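You operate a simulated robot arm through the tools that you are given. There is no shell and no other tool.

You are at the controls of a simulated two-armed robot. One attempt, no reset.

Task
Put one of the drives from the top of the long bench on the low shelf of the plug bench. Push the right small drawer shut. Put the grey coil from the shelf of the low grey cabinet on the top of the floor speaker. Take the blue coil from the shelf of the low grey cabinet and leave it on the top of the wooden bench. Turn the left safe dial to 5. Take the yellow cable spool on the top of the long bench and put it away on the top of the white bench. Put the blue cable spool on the top of the long bench away on the top of the white bench. Lift the grey bin lid open. The order is free.
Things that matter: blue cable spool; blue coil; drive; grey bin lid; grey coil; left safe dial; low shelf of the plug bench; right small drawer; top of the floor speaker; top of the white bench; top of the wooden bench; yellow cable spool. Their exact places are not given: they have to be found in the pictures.

Only the result counts: the job must be done as asked and must still hold three seconds after the hand-in. Knocking over, shifting, dropping, spilling or breaking anything else fails it. A push-on lid holds only when it is set on centred and level and pressed home; a screw cap is set on level and turned clockwise until tight.

Robot
Two 7-joint arms with two-finger grippers on one trunk, on a base that moves. Base frame: it is fixed to the floor where the robot stands at the start and does not move with it; the origin is under the middle of the robot, x ahead of it, y to its left, z up; the surface under the hand at the start is at about z = 850. Lengths are in mm, angles in rad, forces in N, time in s.
The left shoulder is at the start at [25, 215, 1181], the right one opposite. With the tool pointing down near the work surface each hand reaches from about 180 to 760 mm from the robot's upright axis, wherever it stands, measured 20 degrees to its own side. Places, roughly: blue cable spool [750, -500, 750]; blue coil [-4000, -500, 250]; drive [750, -250, 1000]; grey bin lid [-4000, -1000, 400]; grey coil [-4000, -500, 250]; left safe dial [-4000, -1000, 1200]; low shelf of the plug bench [-700, 3700, 300]; right small drawer [600, 100, 900]; top of the floor speaker (29x20 cm) [-6440, 3200, 340]; top of the white bench [-3400, 3700, 800]; top of the wooden bench [-6000, 3700, 800]; yellow cable spool [500, -500, 750]. Payload 2.2 kg a hand.
The tool frame of a hand sits at the grasp point between the pads (the TCP): z along the fingers, y along the line on which they close. The tips reach 19 mm beyond it. The gripper opens to 116 mm; its body begins 70 mm behind the TCP.
Orientation is that of the tool frame in the base frame, as a unit quaternion [x, y, z, w]. With the fingers straight down and closing along the base's y, the tool's x points along the base's -x, its y along +y and its z along -z.

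Tools
- The arms move only by the tool apply_moves. It takes "left_increments", "right_increments" or both (then of equal length, played together; a hand with none holds still); each is a list that holds one entry, the list of rows, each a list of 6 numbers: the shift along the tool's x, y, z in units of 50 mm (1.0 is 50 mm), then the turn, a rotation vector about the tool's x, y, z in units of 4 degrees (1.0 is 4 degrees). In form: [[[tx, ty, tz, wx, wy, wz], ...]]. A call has 1 to 20 rows; each row shifts and turns the commanded pose from where the row before left it, along the tool's axes as they then stand. "left_claw" and "right_claw" are, for a hand that has rows, the opening, from 0 (shut) to 1 (fully open), set as the call begins (left out, the last holds). A call with a number of a shift or a turn outside -1 to 1 is refused whole. Rows are played at 5 a second. More than 50 mm and 0.15 rad between two rows, or a gripper value outside its range, and nothing of the call is played. Where a pose cannot be reached the arm comes as near as it can. A force on the tool above 40 N (or 10 N above the force at the start of the call, whichever is more), or a blocked arm, ends the call early, and 0.2 s more pass. Each finger travels about 203.5 mm/s and halts on what it meets, pressing with about 40 N; the grip force reading is that of the motor and also rises with nothing between the fingers. The clock runs only during rows and for 0.2 s after the last one: add rows that do not move to give the fingers time. It gives the time, the measured TCP pose, the force on the tool (base axes), the opening and the grip force at its end, in the units of the frame above (readings bear some noise), with the torque about the TCP (base axes, N m) and any sound that the robot's microphone picked up.
- Cameras (640 x 400 px; columns grow to the right, rows downward): "scene" is now at [122.8, -7.3, 1354.3]; the picture's right is [-0.07, -1.00, -0.00], its down [-0.67, 0.05, -0.74] and it looks along [0.74, -0.05, -0.67] (base axes); focal length 262 px, centre (320, 200). "left" rides on the left gripper at [69, 15, -96] in its tool frame; the picture's right is [-0.21, 0.98, 0.00], its down [-0.76, -0.17, -0.63] and it looks along [-0.62, -0.14, 0.77] (tool axes); focal length 251 px, centre (320, 200). "right" rides on the right gripper at [69, -15, -97] in its tool frame; the picture's right is [0.21, 0.98, 0.00], its down [-0.76, 0.17, -0.63] and it looks along [-0.62, 0.14, 0.77] (tool axes); focal length 251 px, centre (320, 200).
- grab_frame(camera): a new picture of that camera. The clock stands still meanwhile.
- lift_body(by): moves the trunk up (or, below 0, down) by that many mm; the arms and the scene camera ride with it, the base frame stays. It gives what a move gives, with no picture.
- roll_base(legs): drives the robot by 1 to 6 legs, each [ahead, left, turn to the left] in mm, mm and rad, along the robot's own axes; the way and the turn of a leg run together, so that a leg with both is an arc; at most 1500 mm and 3.142 rad a leg. The arms and the cameras ride along, it lands a little off, and it stops where it bumps. It gives what a move gives.
- aim_head(pan, tilt): turns the head with the scene camera to pan (to the left, within 1.396 rad either way) and tilt (down, from -0.506 to 1.204), counted from straight ahead of the robot. It gives what a move gives.
- pixel_to_xyz(camera, pixels): for up to 12 pixels [column, row] of the newest picture of that camera ("zoom" is the newest enlarged one), the place [x, y, z] in the base frame of the surface seen there, good to about 3 mm, but the place of the scene camera against the robot may be out by one fixed shift of up to 25 mm in any direction. The clock stands still meanwhile.
- close_up(camera, box): a new picture of the part [left, top, right, bottom] of that camera's present view, enlarged. The clock stands still meanwhile.
- close_job(): hands the job in; it is judged then, once.

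Leave the grippers open and the arms clear of the work at the hand-in unless told otherwise.

The tools are called after "Request:" as a command line: name --argument value ..., lists and objects as JSON in quotes. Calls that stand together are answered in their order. apply_moves: Moves the arms, as the interface text tells. Its arguments: {"type":"object","properties":{"left_increments":{"type":"array","items":{"type":"array","items":{"type":"array","items":{"type":"number"}}}},"left_claw":{"type":"number"},"right_increments":{"type":"array","items":{"type":"array","items":{"type":"array","items":{"type":"number"}}}},"right_claw":{"type":"number"}},"required":[]} The other tools are called the same way: lift_body (by) moves the trunk up or down; roll_base (legs) drives the base; aim_head (pan, tilt) turns the head that bears the scene camera; grab_frame (camera) takes a picture; pixel_to_xyz (camera, pixels) gives the place of the surface under pixels of a picture; close_up (camera, box) takes an enlarged picture of a part of a camera's view; close_job () hands the job in.

At the start:

```text
time: 0.0
left_eef_pos: [478.8, 222.3, 1157.2]
left_orientation: [0.001, 1.0, 0.0, -0.001]
left_ft_force: [-0.6, -0.4, 0.5]
left_ft_torque: [0.02, 0.01, -0.01]
left_opening: 116.0
left_grasp_force: 0.0
right_eef_pos: [483.1, -211.9, 1049.4]
right_orientation: [-0.001, 1.0, 0.001, 0.0]
right_ft_force: [-0.2, -0.1, 0.5]
right_ft_torque: [-0.01, 0.01, 0.02]
right_opening: 115.8
right_grasp_force: 0.1
trunk travel left (down, up): [-325.0, 165.0]
robot x, y, heading: [3.3, -0.7, -0.001]
head pan, tilt (commanded): [-0.073, 0.731]
```

scene: 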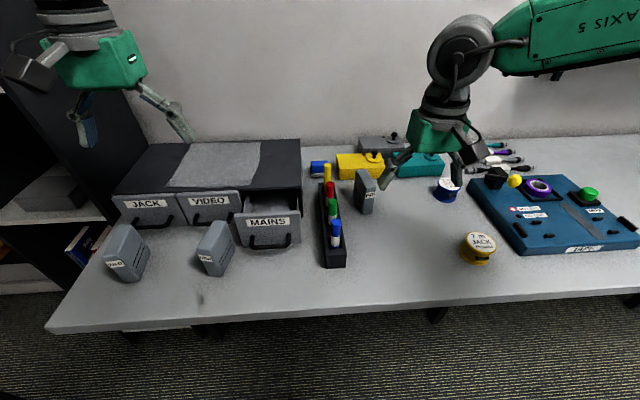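
right: 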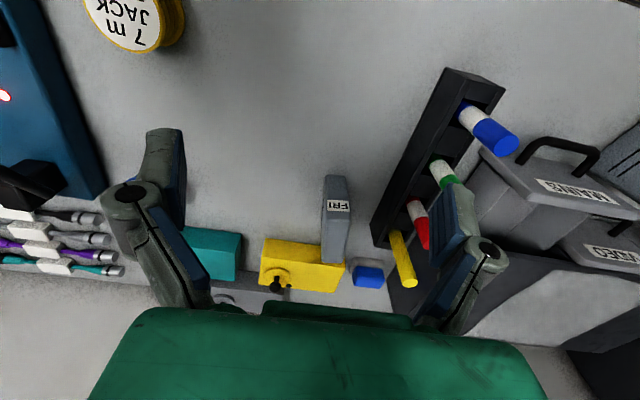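
left: 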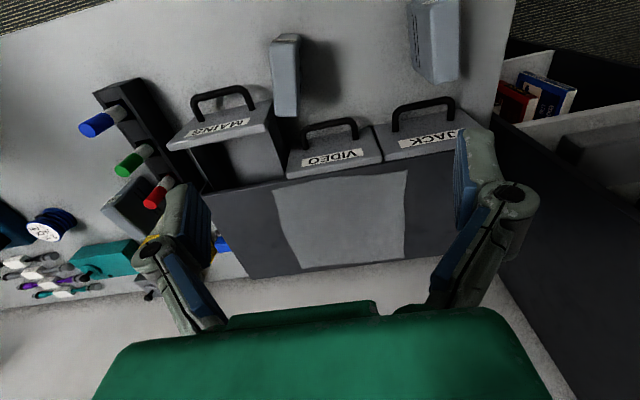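

I see the long bench. The drawer unit has MAINS, the right drawer, pulled out. Three grey drives stand at about (127,252), (215,247) and (366,190). The yellow spool is at (479,247) and the blue spool at (447,188). First I'll measure these points and look closer.

Request:
close_up --camera "scene" --box '[80, 130, 320, 280]'

Request:
close_up --camera "scene" --box '[300, 130, 540, 280]'

Request:
pixel_to_xyz --camera "scene" --pixels '[[480, 242], [447, 185], [267, 223], [267, 240], [362, 178], [212, 235], [122, 240], [400, 230], [240, 230], [297, 225], [440, 270], [476, 258]]'

```text
2.67 times, centred on (200, 205) of scene
```

zoom: 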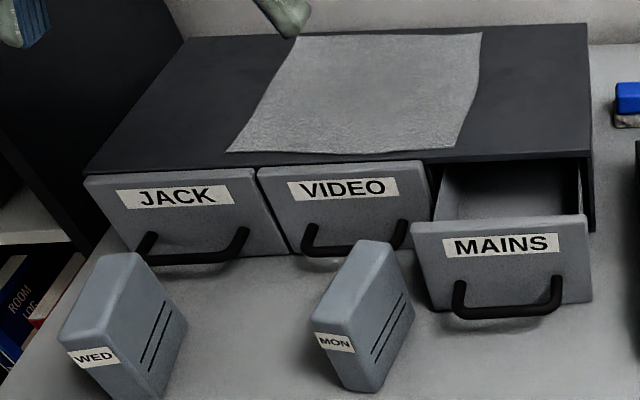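

```text
2.67 times, centred on (420, 205) of scene
```

zoom: 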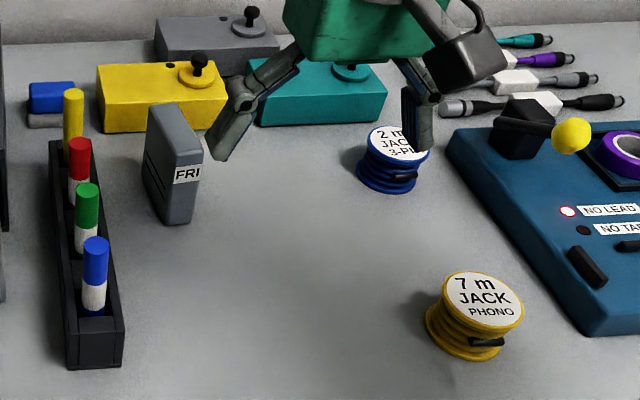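

```text
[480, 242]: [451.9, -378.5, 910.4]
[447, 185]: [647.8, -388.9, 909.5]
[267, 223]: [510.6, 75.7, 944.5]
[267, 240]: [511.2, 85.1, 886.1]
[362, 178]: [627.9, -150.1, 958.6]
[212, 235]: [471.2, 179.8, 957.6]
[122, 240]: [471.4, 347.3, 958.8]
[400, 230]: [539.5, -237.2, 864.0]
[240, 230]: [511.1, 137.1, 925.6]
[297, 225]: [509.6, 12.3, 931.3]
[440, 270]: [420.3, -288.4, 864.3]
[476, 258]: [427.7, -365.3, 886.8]
```

The bench top reads z≈864 from the scene camera, which may carry an offset. I'll measure the same objects through the right wrist camera (yellow spool at (125,20), FRI drive at (335,180)) and the left one (MAINS drawer at (240,125)) to find that offset.

Request:
grab_frame --camera "right"

Request:
pixel_to_xyz --camera "right" --pixels '[[125, 20], [335, 182], [250, 100], [338, 205], [330, 260], [255, 210], [182, 20], [150, 52], [300, 50]]'

Request:
grab_frame --camera "left"

Request:
pixel_to_xyz --camera "left" --pixels '[[240, 125], [180, 140], [262, 110], [330, 158], [350, 80], [285, 40], [432, 20], [225, 95], [340, 220], [235, 170]]'

Request:
grab_frame --camera "scene"

Request:
pixel_to_xyz --camera "scene" --pixels '[[148, 204], [210, 202], [269, 222], [400, 270], [340, 290], [220, 165], [280, 190], [242, 213], [300, 213], [268, 243], [212, 214]]'

```text
taken
```

right: 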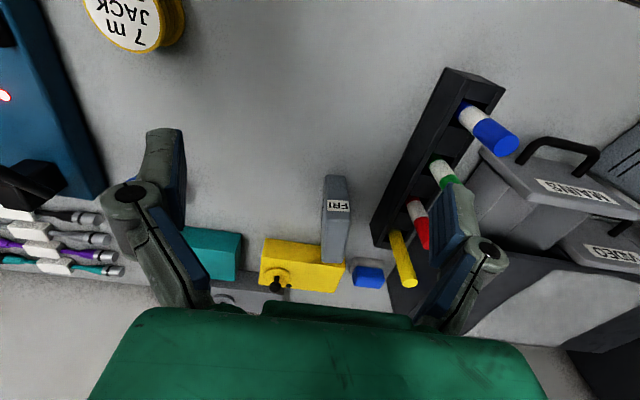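

```text
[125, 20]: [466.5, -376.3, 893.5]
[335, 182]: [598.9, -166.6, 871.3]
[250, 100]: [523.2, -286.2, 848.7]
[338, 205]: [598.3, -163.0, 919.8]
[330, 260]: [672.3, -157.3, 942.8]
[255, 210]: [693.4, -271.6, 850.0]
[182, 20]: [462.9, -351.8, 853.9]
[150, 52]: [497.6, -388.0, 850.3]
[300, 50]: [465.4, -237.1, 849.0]
```

```text
taken
```

left: 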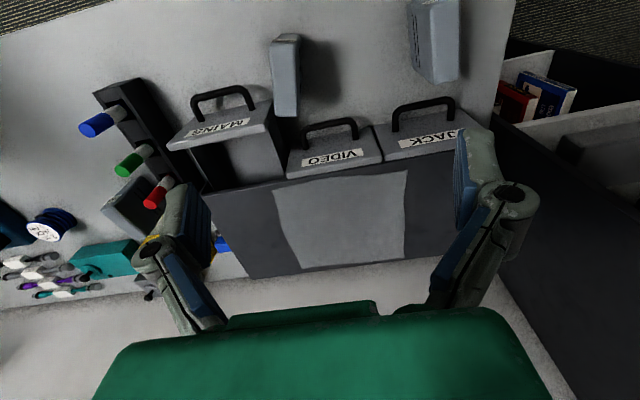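

```text
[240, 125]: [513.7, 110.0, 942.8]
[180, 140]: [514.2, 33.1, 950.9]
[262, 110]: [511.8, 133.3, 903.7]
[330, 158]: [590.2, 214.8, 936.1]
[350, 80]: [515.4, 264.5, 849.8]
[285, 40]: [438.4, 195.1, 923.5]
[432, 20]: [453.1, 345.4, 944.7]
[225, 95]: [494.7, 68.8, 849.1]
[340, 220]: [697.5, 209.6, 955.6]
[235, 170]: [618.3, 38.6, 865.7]
```

```text
taken
```

scene: 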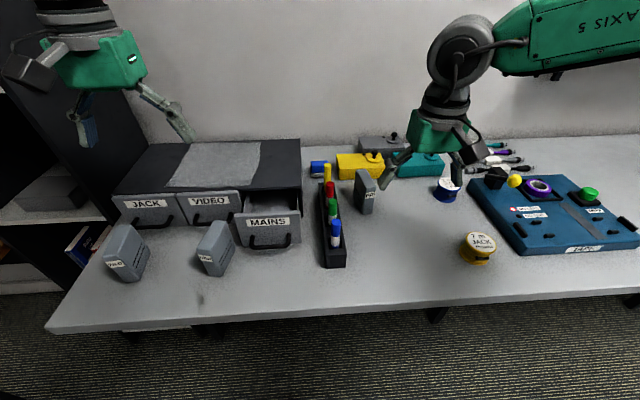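

```text
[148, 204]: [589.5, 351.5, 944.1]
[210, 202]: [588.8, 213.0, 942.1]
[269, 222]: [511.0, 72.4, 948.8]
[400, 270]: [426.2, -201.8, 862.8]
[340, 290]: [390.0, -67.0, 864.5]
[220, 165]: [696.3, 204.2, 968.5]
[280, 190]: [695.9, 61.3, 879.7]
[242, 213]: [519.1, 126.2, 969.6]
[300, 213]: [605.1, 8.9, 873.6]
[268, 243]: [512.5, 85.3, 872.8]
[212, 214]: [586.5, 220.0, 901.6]
```

The wrist cameras read the bench at z≈850, so the scene camera reads about 14 mm high. The MAINS drawer front is at x≈512 and the closed fronts are at x≈588. I'll shut the left fingers and move to x=430, y=75 above the space in front of the drawer, then take a look.

Request:
apply_moves --left_increments '[[[0.27, -0.735, 0.2, 0, 0, 0], [0.27, -0.735, 0.2, 0, 0, 0], [0.27, -0.735, 0.2, 0, 0, 0], [0.27, -0.735, 0.2, 0, 0, 0], [0, 0, 0.8, 0, 0, 0], [0, 0, 0.8, 0, 0, 0]]]' --left_claw 0

Request:
grab_frame --camera "scene"

Request:
grab_frame --camera "left"

```text
time: 1.4
left_eef_pos: [422.9, 75.7, 1039.5]
left_orientation: [0.0, 1.0, 0.0, 0.001]
left_ft_force: [0.9, 0.7, 0.0]
left_ft_torque: [-0.02, -0.03, -0.03]
left_opening: 0.0
left_grasp_force: 28.3
right_eef_pos: [481.1, -211.4, 1050.3]
right_orientation: [0.0, 1.0, -0.001, 0.001]
right_ft_force: [-0.1, 0.3, 0.0]
right_ft_torque: [0.0, 0.02, 0.02]
right_opening: 115.9
right_grasp_force: 0.0
trunk travel left (down, up): [-325.0, 165.0]
robot x, y, heading: [-0.7, -1.3, 0.001]
head pan, tilt (commanded): [-0.073, 0.731]
```

```text
taken
```

scene: 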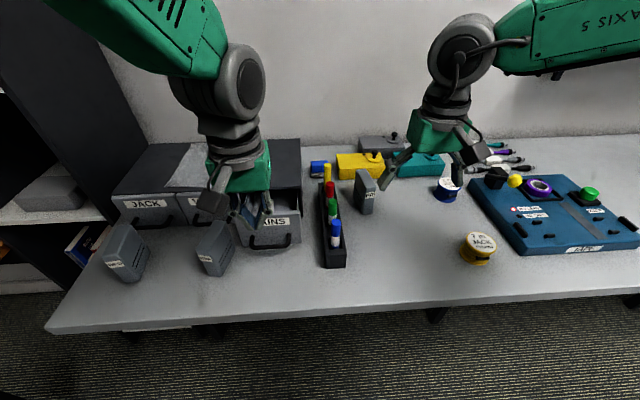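

```text
taken
```

left: 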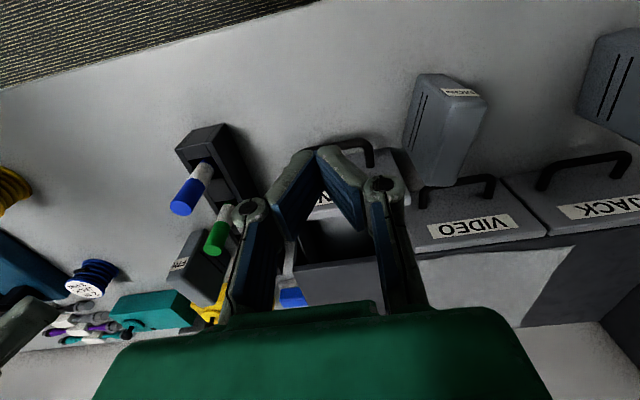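

The left fingers are shut at x=423, y=76, z=1040, in front of the MAINS drawer and clear of the MON drive. Next I'll lower to z≈925.

Request:
apply_moves --left_increments '[[[0, 0, 0.77, 0, 0, 0], [0, 0, 0.77, 0, 0, 0], [0, 0, 0.77, 0, 0, 0]]]' --left_claw 0

Request:
grab_frame --camera "scene"

Request:
grab_frame --camera "left"

```text
time: 2.2
left_eef_pos: [433.8, 76.9, 937.3]
left_orientation: [-0.011, 1.0, -0.017, 0.009]
left_ft_force: [1.1, 0.7, 0.6]
left_ft_torque: [0.02, 0.03, -0.01]
left_opening: 0.0
left_grasp_force: 28.5
right_eef_pos: [482.1, -211.2, 1049.5]
right_orientation: [0.0, 1.0, 0.0, 0.001]
right_ft_force: [-0.3, 0.8, 0.4]
right_ft_torque: [-0.04, 0.0, 0.05]
right_opening: 116.2
right_grasp_force: 0.0
trunk travel left (down, up): [-325.0, 165.0]
robot x, y, heading: [-0.6, -1.4, 0.001]
head pan, tilt (commanded): [-0.073, 0.731]
```

```text
taken
```

scene: 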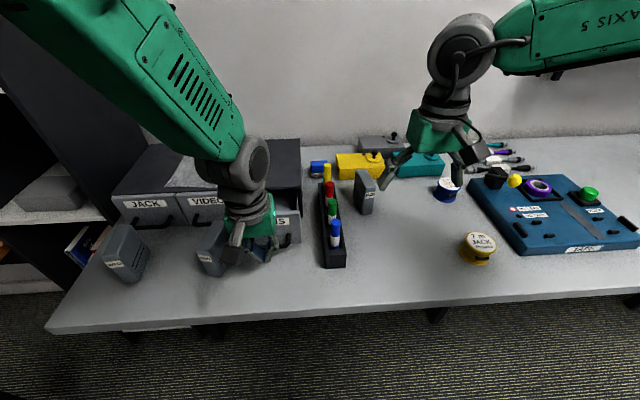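

```text
taken
```

left: 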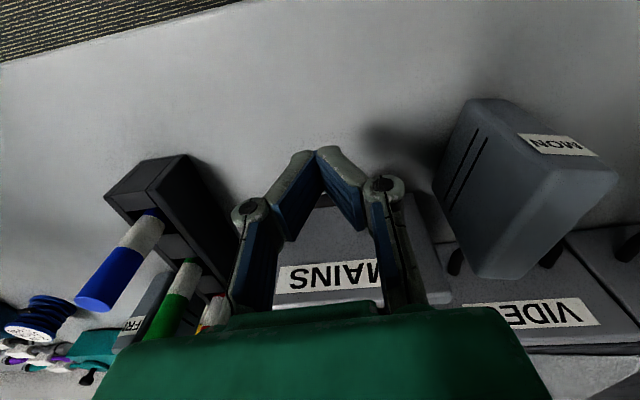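

The arm sits at x=434, z=937 with the closed fingers facing the MAINS label. Next I'll push along +x in small rows until the drawer stops.

Request:
apply_moves --left_increments '[[[-0.5, 0, 0, 0, 0, 0], [-0.5, 0, 0, 0, 0, 0], [-0.4, 0, 0, 0, 0, 0], [-0.4, 0, 0, 0, 0, 0], [-0.4, 0, 0, 0, 0, 0]]]' --left_claw 0

Request:
grab_frame --camera "left"

```text
time: 3.4
left_eef_pos: [532.8, 75.8, 923.1]
left_orientation: [0.0, 1.0, 0.0, 0.0]
left_ft_force: [0.0, -0.6, 0.2]
left_ft_torque: [-0.02, 0.0, 0.0]
left_opening: 0.0
left_grasp_force: 28.2
right_eef_pos: [482.0, -212.7, 1051.2]
right_orientation: [0.0, 1.0, 0.001, 0.001]
right_ft_force: [0.3, -0.8, -0.2]
right_ft_torque: [0.03, 0.0, 0.01]
right_opening: 115.8
right_grasp_force: 0.0
trunk travel left (down, up): [-325.0, 165.0]
robot x, y, heading: [0.8, 0.6, -0.003]
head pan, tilt (commanded): [-0.073, 0.731]
```

```text
taken
```

left: 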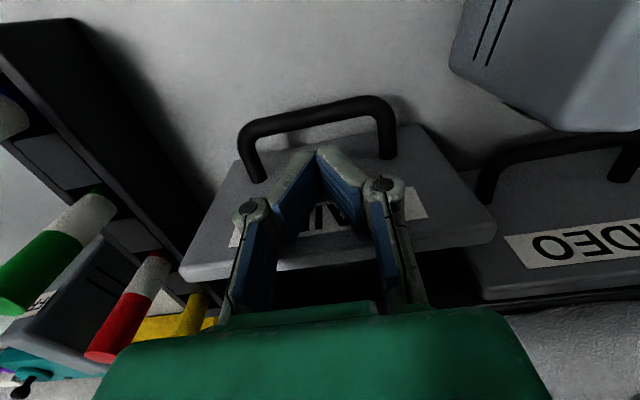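

The fingers are against the drawer face at x=533 and it is sliding in. I'll keep pushing with smaller steps.

Request:
apply_moves --left_increments '[[[-0.3, 0, 0, 0, 0, 0], [-0.3, 0, 0, 0, 0, 0], [-0.2, 0, 0, 0, 0, 0], [-0.2, 0, 0, 0, 0, 0], [-0.1, 0, 0, 0, 0, 0], [-0.1, 0, 0, 0, 0, 0]]]' --left_claw 0

Request:
grab_frame --camera "left"

```text
time: 4.8
left_eef_pos: [581.1, 76.7, 922.8]
left_orientation: [0.001, 1.0, 0.001, -0.008]
left_ft_force: [-17.6, 4.0, 13.8]
left_ft_torque: [0.06, -0.67, -0.18]
left_opening: 6.1
left_grasp_force: 28.5
right_eef_pos: [478.0, -211.2, 1052.8]
right_orientation: [0.0, 1.0, 0.0, 0.002]
right_ft_force: [0.1, -0.8, -0.2]
right_ft_torque: [0.03, -0.02, 0.03]
right_opening: 115.8
right_grasp_force: 0.0
trunk travel left (down, up): [-325.0, 165.0]
robot x, y, heading: [-2.0, -0.2, -0.003]
head pan, tilt (commanded): [-0.073, 0.731]
stopped in row 6 (left hand): the force on the tool passed its limit at 44 N (the readings are from after the stop); the commanded pose is now the measured one
```

```text
taken
```

left: 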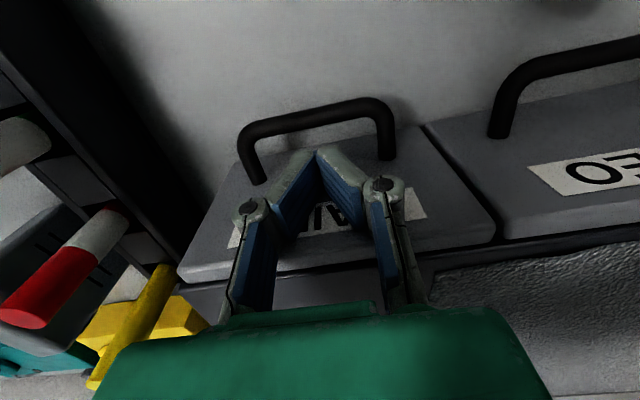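

The drawer stopped hard at x=581 with 44 N, and its front looks flush with VIDEO. I'll back off a little, raise the left hand and verify.

Request:
apply_moves --left_increments '[[[0.3, 0, 0, 0, 0, 0], [0, 0, -0.9, 0, 0, 0], [0, 0, -0.9, 0, 0, 0], [0.5, 0, -0.8, 0, 0, 0], [0.5, 0.5, -0.6, 0, 0, 0], [0.5, 0.5, -0.6, 0, 0, 0]]]' --left_claw 0

Request:
grab_frame --camera "left"

Request:
grab_frame --camera "scene"

```text
time: 6.2
left_eef_pos: [494.3, 126.5, 1113.3]
left_orientation: [0.001, 1.0, 0.0, -0.005]
left_ft_force: [-0.8, -0.2, 0.4]
left_ft_torque: [-0.04, -0.02, 0.01]
left_opening: 0.0
left_grasp_force: 28.6
right_eef_pos: [478.1, -210.6, 1053.3]
right_orientation: [0.0, 1.0, -0.001, 0.003]
right_ft_force: [0.9, -0.3, 1.3]
right_ft_torque: [0.0, -0.03, -0.04]
right_opening: 116.1
right_grasp_force: 0.0
trunk travel left (down, up): [-325.0, 165.0]
robot x, y, heading: [1.5, 2.5, 0.001]
head pan, tilt (commanded): [-0.073, 0.731]
```

```text
taken
```

left: 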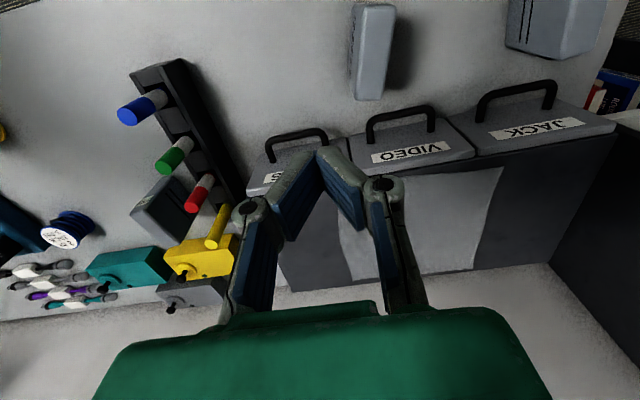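

```text
taken
```

scene: 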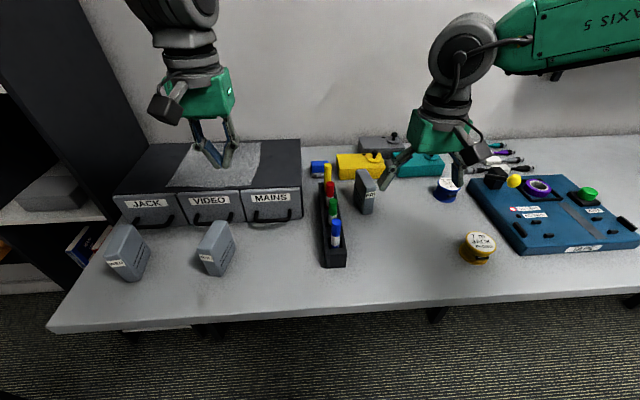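

The MAINS drawer now looks level with the others. I'll measure its front against VIDEO to confirm, plus the details of the WED and MON drives and both spools.

Request:
pixel_to_xyz --camera "scene" --pixels '[[148, 205], [210, 203], [271, 198], [290, 205], [255, 205]]'

Request:
close_up --camera "scene" --box '[90, 190, 250, 290]'

Request:
close_up --camera "scene" --box '[420, 170, 520, 270]'

```text
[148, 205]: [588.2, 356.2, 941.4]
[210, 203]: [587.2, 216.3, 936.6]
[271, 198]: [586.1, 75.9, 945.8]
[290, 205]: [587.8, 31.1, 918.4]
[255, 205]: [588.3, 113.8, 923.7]
```

```text
4.00 times, centred on (170, 240) of scene
```

zoom: 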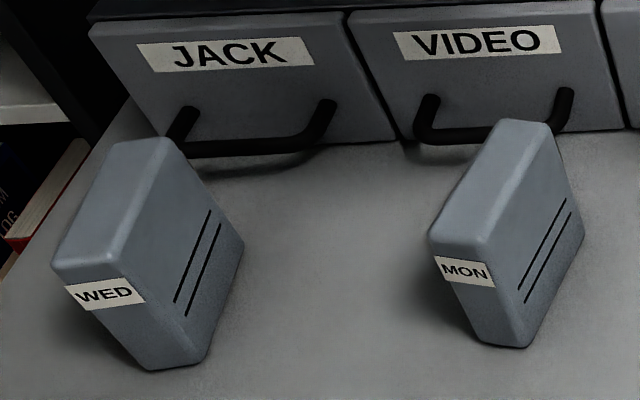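

```text
4.00 times, centred on (470, 220) of scene
```

zoom: 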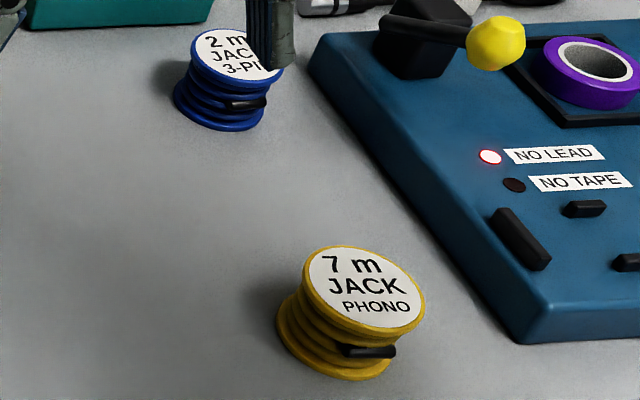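

The MAINS front is at x≈587, the same as JACK and VIDEO at 588, so the drawer is shut. Before picking anything I want to see the plug bench, to choose a grasp that suits its low shelf. I'll back away from the bench and turn left to survey.

Request:
roll_base --legs '[[-600, 0, 0], [0, 0, 1.57]]'

Request:
aim_head --pan 0 --tilt 0.35

Request:
grab_frame --camera "scene"

```text
time: 9.4
left_eef_pos: [-4.6, 179.9, 1112.8]
left_orientation: [-0.003, 1.0, -0.002, 0.003]
left_ft_force: [-0.8, 0.7, 0.2]
left_ft_torque: [-0.06, -0.05, -0.03]
left_opening: 0.1
left_grasp_force: 28.3
right_eef_pos: [-19.6, -155.9, 1055.4]
right_orientation: [-0.002, 1.0, -0.001, 0.012]
right_ft_force: [0.4, 1.3, 0.4]
right_ft_torque: [-0.1, -0.03, 0.01]
right_opening: 116.2
right_grasp_force: 0.1
trunk travel left (down, up): [-325.0, 165.0]
robot x, y, heading: [-481.8, 50.6, -0.003]
head pan, tilt (commanded): [-0.073, 0.731]
stopped in leg 1: the robot was blocked; the commanded pose is now the measured one
```

```text
time: 10.2
left_eef_pos: [-1.3, 175.6, 1113.1]
left_orientation: [-0.003, 1.0, 0.001, 0.0]
left_ft_force: [0.0, -0.4, -0.3]
left_ft_torque: [0.01, 0.01, 0.02]
left_opening: 0.0
left_grasp_force: 28.9
right_eef_pos: [-17.6, -162.0, 1051.9]
right_orientation: [-0.003, 1.0, 0.001, 0.009]
right_ft_force: [0.8, -0.5, -0.2]
right_ft_torque: [0.01, -0.04, 0.03]
right_opening: 115.9
right_grasp_force: 0.1
trunk travel left (down, up): [-325.0, 165.0]
robot x, y, heading: [-484.3, 48.1, 0.004]
head pan, tilt (commanded): [0.0, 0.351]
```

```text
taken
```

scene: 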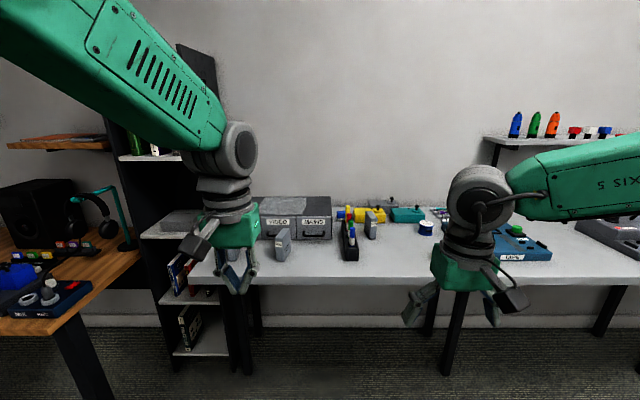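

The base was blocked at x=-482. Something is behind the robot. I'll roll 150 mm ahead to come off it and look left and right with the head.

Request:
roll_base --legs '[[150, 0, 0]]'

Request:
aim_head --pan 1.39 --tilt 0.5

Request:
grab_frame --camera "scene"

Request:
aim_head --pan -1.39 --tilt 0.5

Request:
grab_frame --camera "scene"

```text
time: 11.6
left_eef_pos: [144.5, 177.0, 1110.3]
left_orientation: [-0.004, 1.0, 0.0, 0.001]
left_ft_force: [0.5, -0.5, -0.1]
left_ft_torque: [0.01, 0.0, -0.01]
left_opening: 0.1
left_grasp_force: 28.3
right_eef_pos: [129.6, -159.1, 1051.6]
right_orientation: [-0.003, 1.0, -0.001, 0.011]
right_ft_force: [-0.1, -1.0, -0.9]
right_ft_torque: [-0.01, 0.01, 0.0]
right_opening: 116.1
right_grasp_force: 0.0
trunk travel left (down, up): [-325.0, 165.0]
robot x, y, heading: [-336.7, 49.8, 0.001]
head pan, tilt (commanded): [0.0, 0.351]
```

```text
time: 13.1
left_eef_pos: [143.0, 176.4, 1111.8]
left_orientation: [-0.003, 1.0, 0.001, 0.001]
left_ft_force: [0.2, 1.2, -0.6]
left_ft_torque: [0.02, -0.02, -0.02]
left_opening: 0.2
left_grasp_force: 28.5
right_eef_pos: [127.2, -159.9, 1052.4]
right_orientation: [-0.003, 1.0, 0.0, 0.012]
right_ft_force: [0.0, 0.0, -0.6]
right_ft_torque: [-0.01, 0.01, -0.02]
right_opening: 115.9
right_grasp_force: 0.1
trunk travel left (down, up): [-325.0, 165.0]
robot x, y, heading: [-336.8, 47.8, 0.005]
head pan, tilt (commanded): [1.389, 0.499]
```

```text
taken
```

scene: 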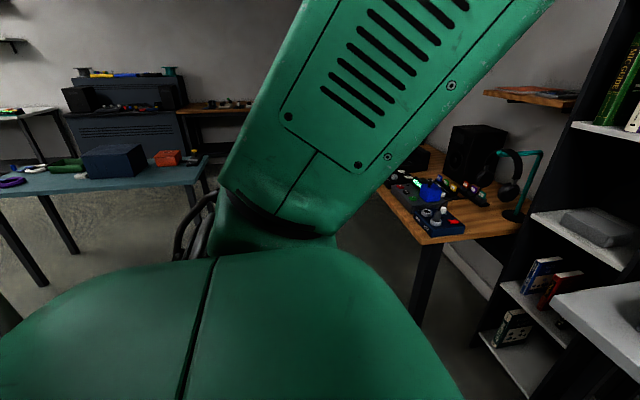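

```text
time: 15.6
left_eef_pos: [142.8, 176.6, 1110.7]
left_orientation: [-0.002, 1.0, 0.0, 0.002]
left_ft_force: [-0.2, -0.6, 0.5]
left_ft_torque: [0.03, 0.02, -0.03]
left_opening: 0.0
left_grasp_force: 28.4
right_eef_pos: [128.5, -159.2, 1052.7]
right_orientation: [-0.003, 1.0, 0.0, 0.01]
right_ft_force: [0.2, 0.2, 0.5]
right_ft_torque: [0.01, 0.02, -0.04]
right_opening: 115.8
right_grasp_force: 0.1
trunk travel left (down, up): [-325.0, 165.0]
robot x, y, heading: [-334.2, 46.4, 0.006]
head pan, tilt (commanded): [-1.389, 0.499]
```

```text
taken
```

scene: 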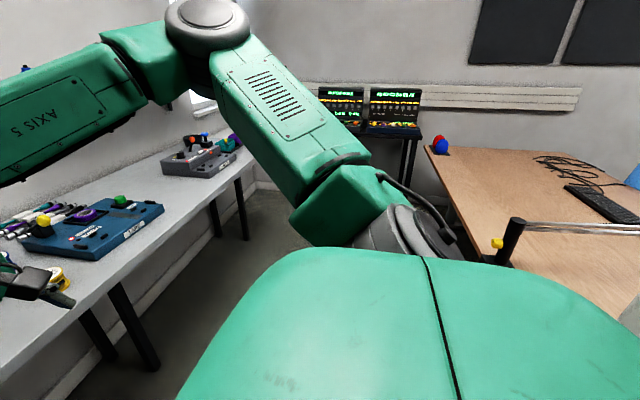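

There is a wooden table to the rear right and a bluish bench to the rear left. I'll measure these surfaces and build a map of free floor.

Request:
pixel_to_xyz --camera "scene" --pixels '[[430, 152], [460, 215], [500, 240], [520, 265], [560, 160], [635, 160], [620, 290], [410, 150], [440, 220], [300, 210], [215, 200], [590, 215]]'

Request:
aim_head --pan 1.39 --tilt 0.5

Request:
grab_frame --camera "scene"

Request:
pixel_to_xyz --camera "scene" --pixels '[[10, 175], [100, 187], [200, 178], [208, 158], [190, 160], [60, 165], [100, 250], [30, 250], [400, 215], [430, 240], [180, 110], [120, 110]]'

```text
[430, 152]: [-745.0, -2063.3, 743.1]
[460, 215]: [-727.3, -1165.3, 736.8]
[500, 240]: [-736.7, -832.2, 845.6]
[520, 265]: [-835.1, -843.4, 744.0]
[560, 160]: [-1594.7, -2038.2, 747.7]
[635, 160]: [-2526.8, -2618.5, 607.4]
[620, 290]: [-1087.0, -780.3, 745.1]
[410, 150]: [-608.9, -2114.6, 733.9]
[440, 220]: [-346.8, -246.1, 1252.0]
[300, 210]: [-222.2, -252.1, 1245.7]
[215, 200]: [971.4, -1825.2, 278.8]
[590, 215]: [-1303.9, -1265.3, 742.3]
```

```text
time: 18.0
left_eef_pos: [142.6, 175.6, 1112.1]
left_orientation: [-0.002, 1.0, 0.001, 0.002]
left_ft_force: [-0.1, -0.1, 0.3]
left_ft_torque: [0.01, 0.02, 0.02]
left_opening: 0.2
left_grasp_force: 29.3
right_eef_pos: [127.7, -159.4, 1051.9]
right_orientation: [-0.003, 1.0, 0.001, 0.011]
right_ft_force: [-0.4, -0.2, -1.1]
right_ft_torque: [-0.01, 0.0, 0.01]
right_opening: 115.9
right_grasp_force: 0.0
trunk travel left (down, up): [-325.0, 165.0]
robot x, y, heading: [-336.4, 53.6, 0.001]
head pan, tilt (commanded): [1.389, 0.499]
```

```text
taken
```

scene: 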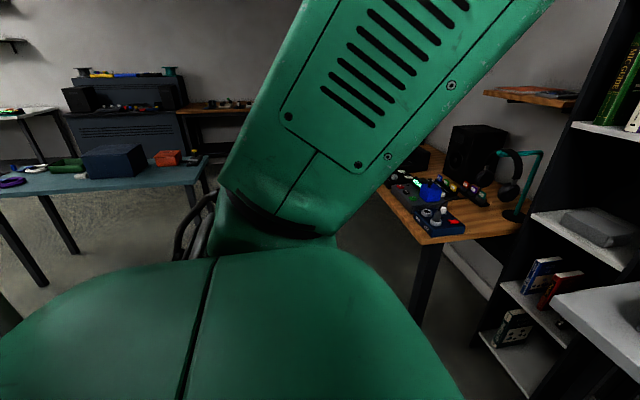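

```text
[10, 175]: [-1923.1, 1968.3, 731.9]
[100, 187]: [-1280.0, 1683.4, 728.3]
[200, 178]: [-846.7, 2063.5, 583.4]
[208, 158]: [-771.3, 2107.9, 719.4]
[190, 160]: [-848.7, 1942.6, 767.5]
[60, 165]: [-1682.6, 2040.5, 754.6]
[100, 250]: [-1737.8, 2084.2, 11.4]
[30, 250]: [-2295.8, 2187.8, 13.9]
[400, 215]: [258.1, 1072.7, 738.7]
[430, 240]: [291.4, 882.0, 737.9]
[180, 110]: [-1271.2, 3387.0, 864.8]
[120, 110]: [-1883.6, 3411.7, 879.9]
```

The wooden table's near edge is at x≈-730 (it blocked me), and the blue bench's corner is near (-770, 2110). The passage is about 1 m wide. I'll turn left in the middle of the passage to face +y and survey toward the plug bench.

Request:
roll_base --legs '[[120, 0, 0], [0, 0, 1.57]]'

Request:
aim_head --pan 0 --tilt 0.4

Request:
grab_frame --camera "scene"

Request:
aim_head --pan 1.2 --tilt 0.4

Request:
grab_frame --camera "scene"

```text
time: 23.1
left_eef_pos: [-357.0, 525.9, 1111.1]
left_orientation: [0.717, -0.697, -0.002, 0.0]
left_ft_force: [-0.4, -0.2, 0.5]
left_ft_torque: [0.02, 0.02, 0.02]
left_opening: 0.0
left_grasp_force: 28.6
right_eef_pos: [-19.7, 518.6, 1053.6]
right_orientation: [0.717, -0.697, -0.008, -0.008]
right_ft_force: [-0.9, 0.1, -0.3]
right_ft_torque: [-0.02, 0.0, 0.0]
right_opening: 115.8
right_grasp_force: 0.0
trunk travel left (down, up): [-325.0, 165.0]
robot x, y, heading: [-219.1, 52.2, 1.601]
head pan, tilt (commanded): [1.389, 0.499]
```

```text
time: 24.7
left_eef_pos: [-357.3, 522.7, 1112.9]
left_orientation: [0.716, -0.698, -0.002, -0.002]
left_ft_force: [0.3, -0.6, 0.2]
left_ft_torque: [0.02, 0.01, -0.03]
left_opening: 0.1
left_grasp_force: 28.4
right_eef_pos: [-21.3, 516.5, 1053.9]
right_orientation: [0.717, -0.697, -0.009, -0.009]
right_ft_force: [-0.1, 0.4, 0.1]
right_ft_torque: [0.03, 0.0, 0.03]
right_opening: 116.1
right_grasp_force: 0.2
trunk travel left (down, up): [-325.0, 165.0]
robot x, y, heading: [-219.4, 50.3, 1.596]
head pan, tilt (commanded): [0.0, 0.4]
```

```text
taken
```

scene: 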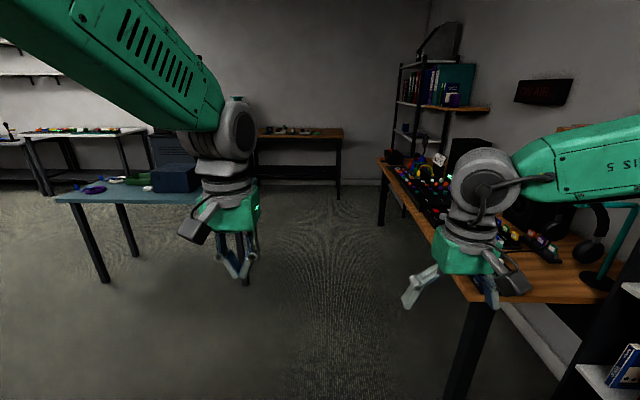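

```text
time: 26.1
left_eef_pos: [-356.6, 523.6, 1112.5]
left_orientation: [0.717, -0.697, -0.002, -0.003]
left_ft_force: [0.2, -0.5, -0.6]
left_ft_torque: [0.03, -0.01, 0.04]
left_opening: 0.1
left_grasp_force: 28.7
right_eef_pos: [-20.2, 515.4, 1052.7]
right_orientation: [0.717, -0.697, -0.009, -0.009]
right_ft_force: [-0.2, -0.2, -0.5]
right_ft_torque: [0.0, -0.02, -0.04]
right_opening: 115.9
right_grasp_force: 0.0
trunk travel left (down, up): [-325.0, 165.0]
robot x, y, heading: [-216.7, 50.2, 1.599]
head pan, tilt (commanded): [1.201, 0.4]
```

```text
taken
```

scene: 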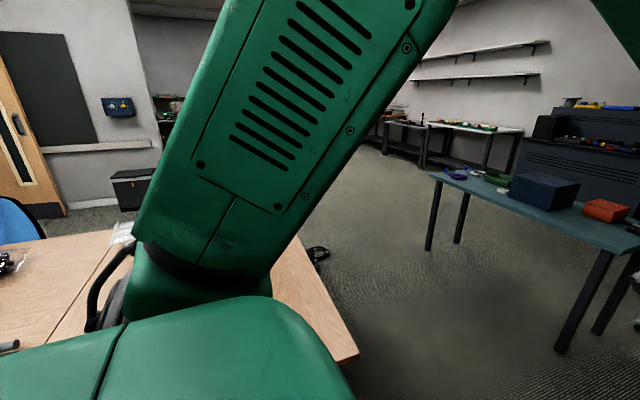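

Straight ahead there's a dark-framed bench with a wooden top, around pixel (300,150) in the earlier view. That is probably the plug bench. In the present view the wooden table's corner is at (355,355). I'll measure that, then zoom in on the plug bench.

Request:
pixel_to_xyz --camera "scene" --pixels '[[355, 355], [300, 250], [120, 232], [60, 245], [130, 180], [435, 180], [560, 345], [430, 248], [630, 245], [380, 250], [320, 255], [480, 300]]'

Request:
aim_head --pan 0.05 --tilt 0.3

Request:
close_up --camera "scene" --box '[240, 100, 400, 200]'

Request:
grab_frame --camera "scene"

```text
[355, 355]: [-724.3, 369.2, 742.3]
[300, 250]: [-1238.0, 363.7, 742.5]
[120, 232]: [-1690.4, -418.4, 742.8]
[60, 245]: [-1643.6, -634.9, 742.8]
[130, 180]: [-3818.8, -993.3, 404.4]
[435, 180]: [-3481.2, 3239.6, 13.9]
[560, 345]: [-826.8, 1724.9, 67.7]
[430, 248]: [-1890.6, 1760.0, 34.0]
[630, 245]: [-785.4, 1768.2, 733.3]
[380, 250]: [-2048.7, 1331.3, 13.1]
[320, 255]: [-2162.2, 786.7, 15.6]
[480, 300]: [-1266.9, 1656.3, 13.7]
```

```text
time: 27.4
left_eef_pos: [-357.1, 523.4, 1112.6]
left_orientation: [0.716, -0.698, -0.002, -0.002]
left_ft_force: [-0.1, 0.8, -1.2]
left_ft_torque: [-0.02, -0.01, 0.03]
left_opening: 0.1
left_grasp_force: 28.6
right_eef_pos: [-20.8, 515.4, 1054.4]
right_orientation: [0.717, -0.697, -0.01, -0.008]
right_ft_force: [0.0, 0.0, -0.5]
right_ft_torque: [0.01, 0.0, 0.02]
right_opening: 115.9
right_grasp_force: 0.0
trunk travel left (down, up): [-325.0, 165.0]
robot x, y, heading: [-222.4, 48.1, 1.601]
head pan, tilt (commanded): [0.051, 0.3]
```

```text
4.00 times, centred on (320, 150) of scene
```

zoom: 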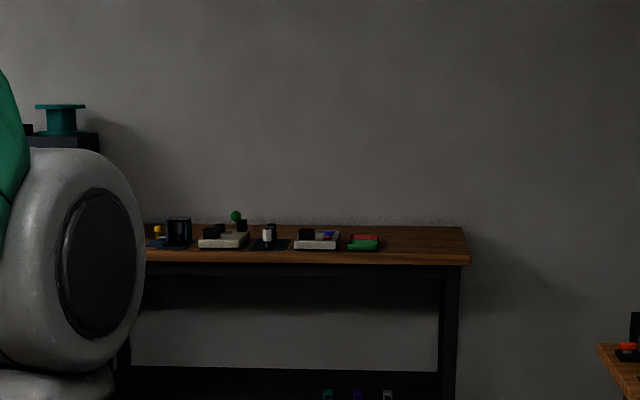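

```text
taken
```

scene: 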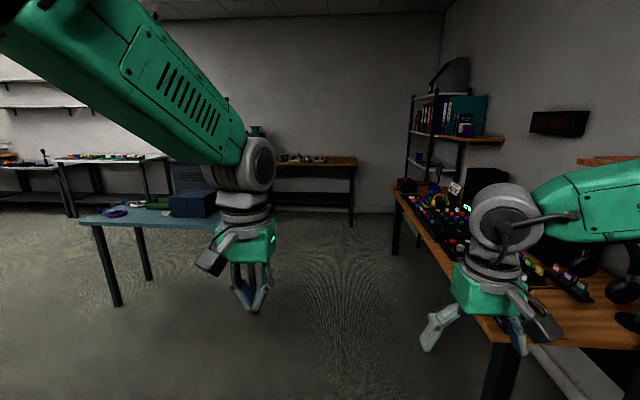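

The way ahead along x≈-220 is clear floor. I'll drive 1400 mm ahead toward the plug bench and look at its low shelf.

Request:
roll_base --legs '[[1400, 0, -0.03]]'

Request:
aim_head --pan 0.1 --tilt 0.45

Request:
grab_frame --camera "scene"

```text
time: 34.4
left_eef_pos: [-380.4, 1918.1, 1112.2]
left_orientation: [0.712, -0.702, -0.004, -0.002]
left_ft_force: [-0.3, -0.8, -0.1]
left_ft_torque: [-0.03, 0.0, 0.0]
left_opening: 0.0
left_grasp_force: 28.5
right_eef_pos: [-45.3, 1906.9, 1053.4]
right_orientation: [0.712, -0.702, -0.008, -0.008]
right_ft_force: [-0.2, 0.4, 0.0]
right_ft_torque: [0.03, -0.03, 0.0]
right_opening: 116.0
right_grasp_force: 0.1
trunk travel left (down, up): [-325.0, 165.0]
robot x, y, heading: [-247.3, 1444.0, 1.584]
head pan, tilt (commanded): [0.051, 0.3]
```

```text
time: 35.1
left_eef_pos: [-380.7, 1914.7, 1114.2]
left_orientation: [0.713, -0.701, -0.002, -0.003]
left_ft_force: [0.6, -0.5, 0.6]
left_ft_torque: [0.04, 0.04, 0.01]
left_opening: 0.3
left_grasp_force: 28.2
right_eef_pos: [-45.8, 1903.3, 1055.2]
right_orientation: [0.713, -0.701, -0.011, -0.01]
right_ft_force: [0.2, 0.3, -0.2]
right_ft_torque: [0.0, -0.01, 0.01]
right_opening: 115.8
right_grasp_force: 0.0
trunk travel left (down, up): [-325.0, 165.0]
robot x, y, heading: [-250.7, 1446.7, 1.588]
head pan, tilt (commanded): [0.099, 0.45]
```

```text
taken
```

scene: 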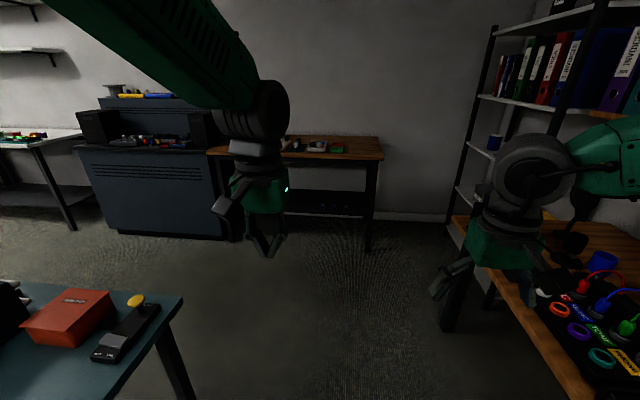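

Request:
close_up --camera "scene" --box '[200, 120, 400, 245]'

Request:
pixel_to_xyz --camera "scene" --pixels '[[375, 155], [375, 140], [330, 208], [350, 195], [300, 205], [370, 245], [320, 150], [360, 212], [225, 232], [175, 145], [300, 195], [345, 180]]'

```text
3.20 times, centred on (300, 182) of scene
```

zoom: 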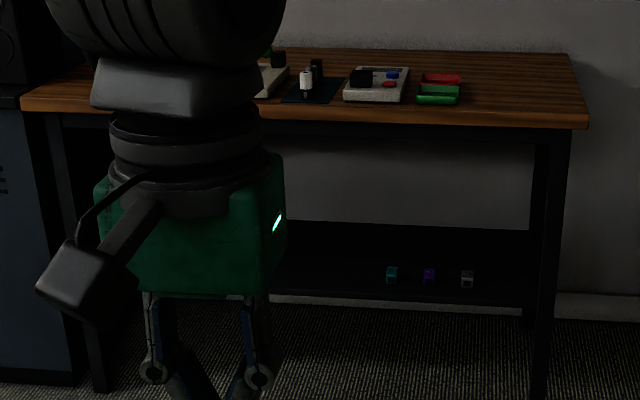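

```text
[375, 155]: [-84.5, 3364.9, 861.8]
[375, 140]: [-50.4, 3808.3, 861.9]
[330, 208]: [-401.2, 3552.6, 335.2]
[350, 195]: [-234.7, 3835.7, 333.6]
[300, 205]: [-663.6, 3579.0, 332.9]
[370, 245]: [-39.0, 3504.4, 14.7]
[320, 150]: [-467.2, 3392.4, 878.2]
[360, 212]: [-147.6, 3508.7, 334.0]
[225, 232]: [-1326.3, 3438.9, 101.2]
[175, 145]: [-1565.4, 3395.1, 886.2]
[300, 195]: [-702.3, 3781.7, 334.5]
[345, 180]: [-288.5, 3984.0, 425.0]
```

The plug bench top is at z≈847 with its front edge at y≈3365. Its low shelf is at z≈320, set back to y≈3510, with small plugs near x≈-400 to -250. The hand will have to reach in low and tilted forward. I'll test here in free space that the left arm can do that: trunk down first, then tilt.

Request:
lift_body --by -325

Request:
apply_moves --left_increments '[[[0, 0, 0, 0, -1, 0], [0, 0, 0, 0, -1, 0], [0, 0, 0, 0, -1, 0], [0, 0, 0, 0, -1, 0], [0, 0, 0, 0, -1, 0], [0, 0, 0, 0, -1, 0], [0, 0, 0, 0, -1, 0], [0, 0, 0, 0, -1, 0], [0, 0, 0, 0, -1, 0], [0, 0, 0, 0, -1, 0], [0, 0, 0, 0, -1, 0]]]' --left_claw 0

Request:
apply_moves --left_increments '[[[0.416, 0.156, 0.846, 0, 0, 0], [0.416, 0.156, 0.846, 0, 0, 0], [0.416, 0.156, 0.846, 0, 0, 0], [0.416, 0.156, 0.846, 0, 0, 0], [0.416, 0.156, 0.846, 0, 0, 0], [0.416, 0.156, 0.846, 0, 0, 0], [0.416, 0.156, 0.846, 0, 0, 0], [0.416, 0.156, 0.846, 0, 0, 0], [0.416, 0.156, 0.846, 0, 0, 0]]]' --left_claw 0

Request:
grab_frame --camera "scene"

```text
time: 38.3
left_eef_pos: [-381.7, 1914.0, 789.6]
left_orientation: [0.713, -0.701, -0.003, -0.003]
left_ft_force: [0.2, -0.4, 0.8]
left_ft_torque: [-0.02, 0.0, -0.01]
left_opening: 0.2
left_grasp_force: 28.7
right_eef_pos: [-46.2, 1903.2, 731.3]
right_orientation: [0.713, -0.701, -0.01, -0.009]
right_ft_force: [0.0, -0.5, -0.6]
right_ft_torque: [0.01, 0.04, 0.0]
right_opening: 116.0
right_grasp_force: 0.1
trunk travel left (down, up): [0.0, 490.0]
robot x, y, heading: [-247.5, 1441.6, 1.587]
head pan, tilt (commanded): [0.099, 0.45]
```

```text
time: 40.7
left_eef_pos: [-390.2, 1913.7, 788.1]
left_orientation: [0.681, -0.662, -0.237, -0.206]
left_ft_force: [0.7, 0.3, -0.1]
left_ft_torque: [0.0, 0.0, 0.0]
left_opening: 0.0
left_grasp_force: 28.5
left hand out of reach, approached as far as the arm can: row 10, 11
right_eef_pos: [-45.2, 1902.9, 730.5]
right_orientation: [0.712, -0.702, -0.01, -0.01]
right_ft_force: [0.0, -1.0, 0.1]
right_ft_torque: [-0.02, -0.02, 0.02]
right_opening: 116.0
right_grasp_force: 0.0
trunk travel left (down, up): [0.0, 490.0]
robot x, y, heading: [-249.7, 1442.1, 1.589]
head pan, tilt (commanded): [0.099, 0.45]
```

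```text
time: 42.7
left_eef_pos: [-474.8, 1986.6, 371.3]
left_orientation: [0.681, -0.661, -0.237, -0.206]
left_ft_force: [-0.4, 0.4, 0.6]
left_ft_torque: [0.0, -0.01, 0.0]
left_opening: 0.1
left_grasp_force: 28.6
left hand out of reach, approached as far as the arm can: row 1
right_eef_pos: [-46.4, 1904.2, 731.2]
right_orientation: [0.713, -0.701, -0.008, -0.009]
right_ft_force: [-1.0, 0.1, -0.2]
right_ft_torque: [-0.01, 0.02, -0.01]
right_opening: 116.0
right_grasp_force: 0.1
trunk travel left (down, up): [0.0, 490.0]
robot x, y, heading: [-246.7, 1443.1, 1.587]
head pan, tilt (commanded): [0.099, 0.45]
```

```text
taken
```

scene: 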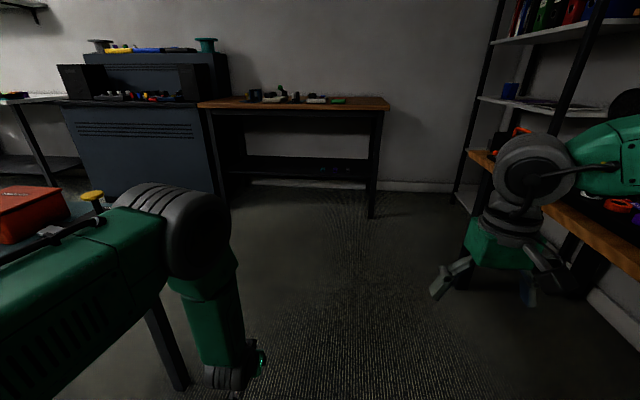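

The left hand reached z=371 about 545 mm ahead, tilted about 36° forward. I'll see whether it can tilt further here.

Request:
apply_moves --left_increments '[[[0, 0, 0, 0, -1, 0], [0, 0, 0, 0, -1, 0], [0, 0, 0, 0, -1, 0], [0, 0, 0, 0, -1, 0], [0, 0, 0, 0, -1, 0], [0, 0, 0, 0, -1, 0], [0, 0, 0, 0, -1, 0], [0, 0, 0, 0, -1, 0]]]' --left_claw 0

Request:
grab_frame --camera "scene"

Request:
grab_frame --camera "left"

```text
time: 44.5
left_eef_pos: [-474.3, 1988.8, 373.5]
left_orientation: [0.59, -0.578, -0.417, -0.379]
left_ft_force: [0.0, 0.1, -1.1]
left_ft_torque: [0.03, 0.01, -0.01]
left_opening: 0.0
left_grasp_force: 27.8
right_eef_pos: [-46.5, 1903.8, 730.6]
right_orientation: [0.713, -0.701, -0.01, -0.01]
right_ft_force: [0.0, 1.5, 0.1]
right_ft_torque: [0.02, -0.01, -0.01]
right_opening: 115.7
right_grasp_force: 0.1
trunk travel left (down, up): [0.0, 490.0]
robot x, y, heading: [-250.6, 1441.1, 1.588]
head pan, tilt (commanded): [0.099, 0.45]
```

```text
taken
```

scene: 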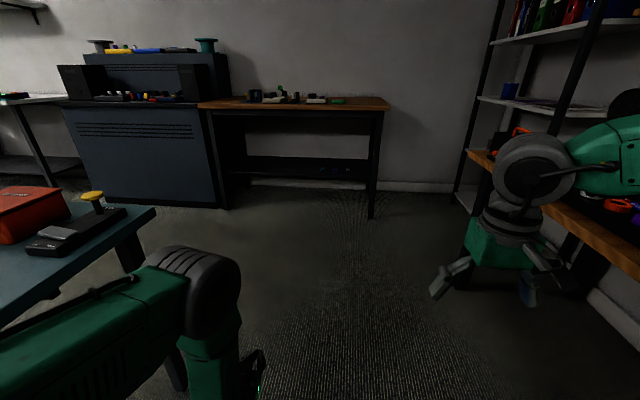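

```text
taken
```

left: 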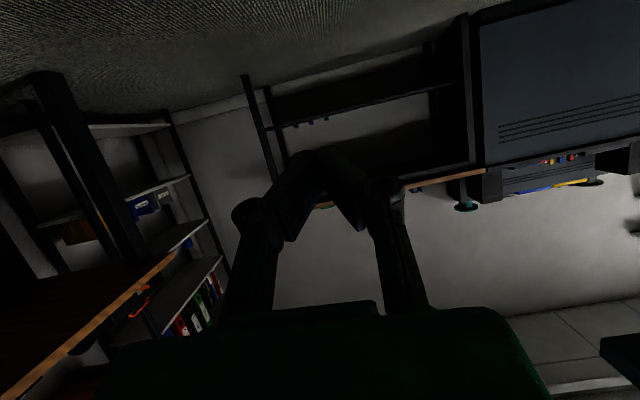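

The arm can tilt about 68° forward at shelf height, so a drive grasped with a roughly 45° forward tilt can be set on the low shelf. I'll raise the trunk fully, lift the left hand, bring the tilt to about 44° and open it.

Request:
lift_body --by 490

Request:
apply_moves --left_increments '[[[-0.7, 0, -0.27, 0, 0, 0], [-0.7, 0, -0.27, 0, 0, 0], [-0.7, 0, -0.27, 0, 0, 0], [-0.7, 0, -0.27, 0, 0, 0], [0, 0, 0, 0, 1, 0], [0, 0, 0, 0, 1, 0], [0, 0, 0, 0, 1, 0], [0, 0, 0, 0, 1, 0], [0, 0, 0, 0, 1, 0], [0, 0, 0, 0, 1, 0]]]' --left_claw 1

Request:
grab_frame --camera "scene"

```text
refused: 490 is not a number from -400 to 400
```

```text
time: 46.7
left_eef_pos: [-469.4, 1986.9, 523.7]
left_orientation: [0.663, -0.645, -0.284, -0.251]
left_ft_force: [0.5, -0.7, -0.7]
left_ft_torque: [0.02, -0.02, -0.01]
left_opening: 116.1
left_grasp_force: 0.2
right_eef_pos: [-45.7, 1902.5, 729.6]
right_orientation: [0.712, -0.702, -0.01, -0.01]
right_ft_force: [0.5, 0.2, -0.1]
right_ft_torque: [0.0, -0.01, -0.03]
right_opening: 115.9
right_grasp_force: 0.0
trunk travel left (down, up): [0.0, 490.0]
robot x, y, heading: [-248.2, 1440.7, 1.582]
head pan, tilt (commanded): [0.099, 0.45]
```

```text
taken
```

scene: 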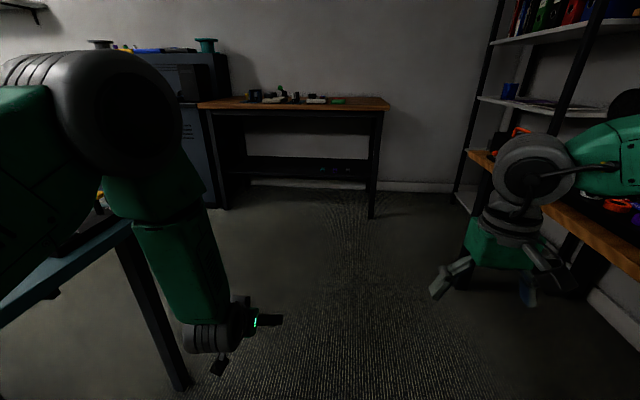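

The lift was refused because one call takes at most 400. The hand itself moved fine and is now at z=524 with about 44° tilt. I'll raise the trunk in two steps.

Request:
lift_body --by 400

Request:
lift_body --by 90

Request:
aim_head --pan 0 --tilt 0.6

Request:
grab_frame --camera "scene"

```text
time: 50.5
left_eef_pos: [-470.2, 1989.2, 924.6]
left_orientation: [0.663, -0.645, -0.283, -0.251]
left_ft_force: [-0.4, -1.2, -0.3]
left_ft_torque: [-0.02, 0.0, 0.0]
left_opening: 116.1
left_grasp_force: 0.1
right_eef_pos: [-44.2, 1903.9, 1130.9]
right_orientation: [0.713, -0.701, -0.01, -0.01]
right_ft_force: [0.6, 0.5, -0.1]
right_ft_torque: [-0.04, 0.03, -0.01]
right_opening: 115.8
right_grasp_force: 0.1
trunk travel left (down, up): [-400.0, 90.0]
robot x, y, heading: [-249.8, 1444.7, 1.587]
head pan, tilt (commanded): [0.099, 0.45]
```

```text
time: 51.8
left_eef_pos: [-468.5, 1990.1, 1014.3]
left_orientation: [0.663, -0.645, -0.285, -0.252]
left_ft_force: [0.6, 0.4, -0.6]
left_ft_torque: [0.02, -0.03, -0.03]
left_opening: 116.2
left_grasp_force: 0.0
right_eef_pos: [-46.1, 1903.9, 1220.0]
right_orientation: [0.713, -0.701, -0.01, -0.01]
right_ft_force: [0.3, 0.5, -0.9]
right_ft_torque: [0.02, 0.01, -0.02]
right_opening: 115.7
right_grasp_force: 0.0
trunk travel left (down, up): [-490.0, 0.0]
robot x, y, heading: [-245.0, 1445.2, 1.58]
head pan, tilt (commanded): [0.099, 0.45]
```

```text
time: 52.5
left_eef_pos: [-469.9, 1989.1, 1014.3]
left_orientation: [0.664, -0.645, -0.285, -0.251]
left_ft_force: [0.7, -0.1, 0.1]
left_ft_torque: [0.0, 0.02, -0.01]
left_opening: 116.4
left_grasp_force: 0.1
right_eef_pos: [-44.6, 1904.4, 1221.3]
right_orientation: [0.712, -0.702, -0.01, -0.01]
right_ft_force: [-0.6, -0.4, -0.2]
right_ft_torque: [0.05, 0.01, 0.02]
right_opening: 116.1
right_grasp_force: 0.0
trunk travel left (down, up): [-490.0, 0.0]
robot x, y, heading: [-248.5, 1442.1, 1.59]
head pan, tilt (commanded): [0.0, 0.6]
```

```text
taken
```

scene: 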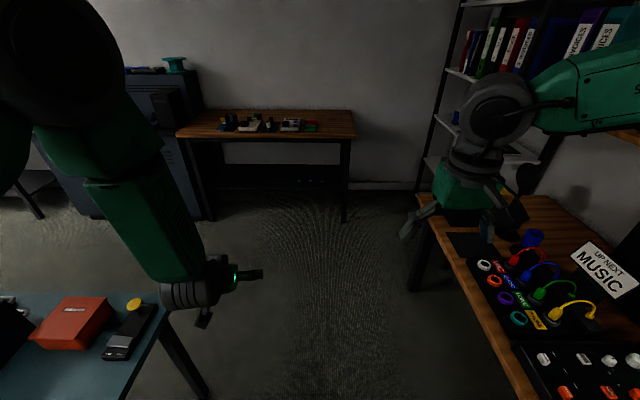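

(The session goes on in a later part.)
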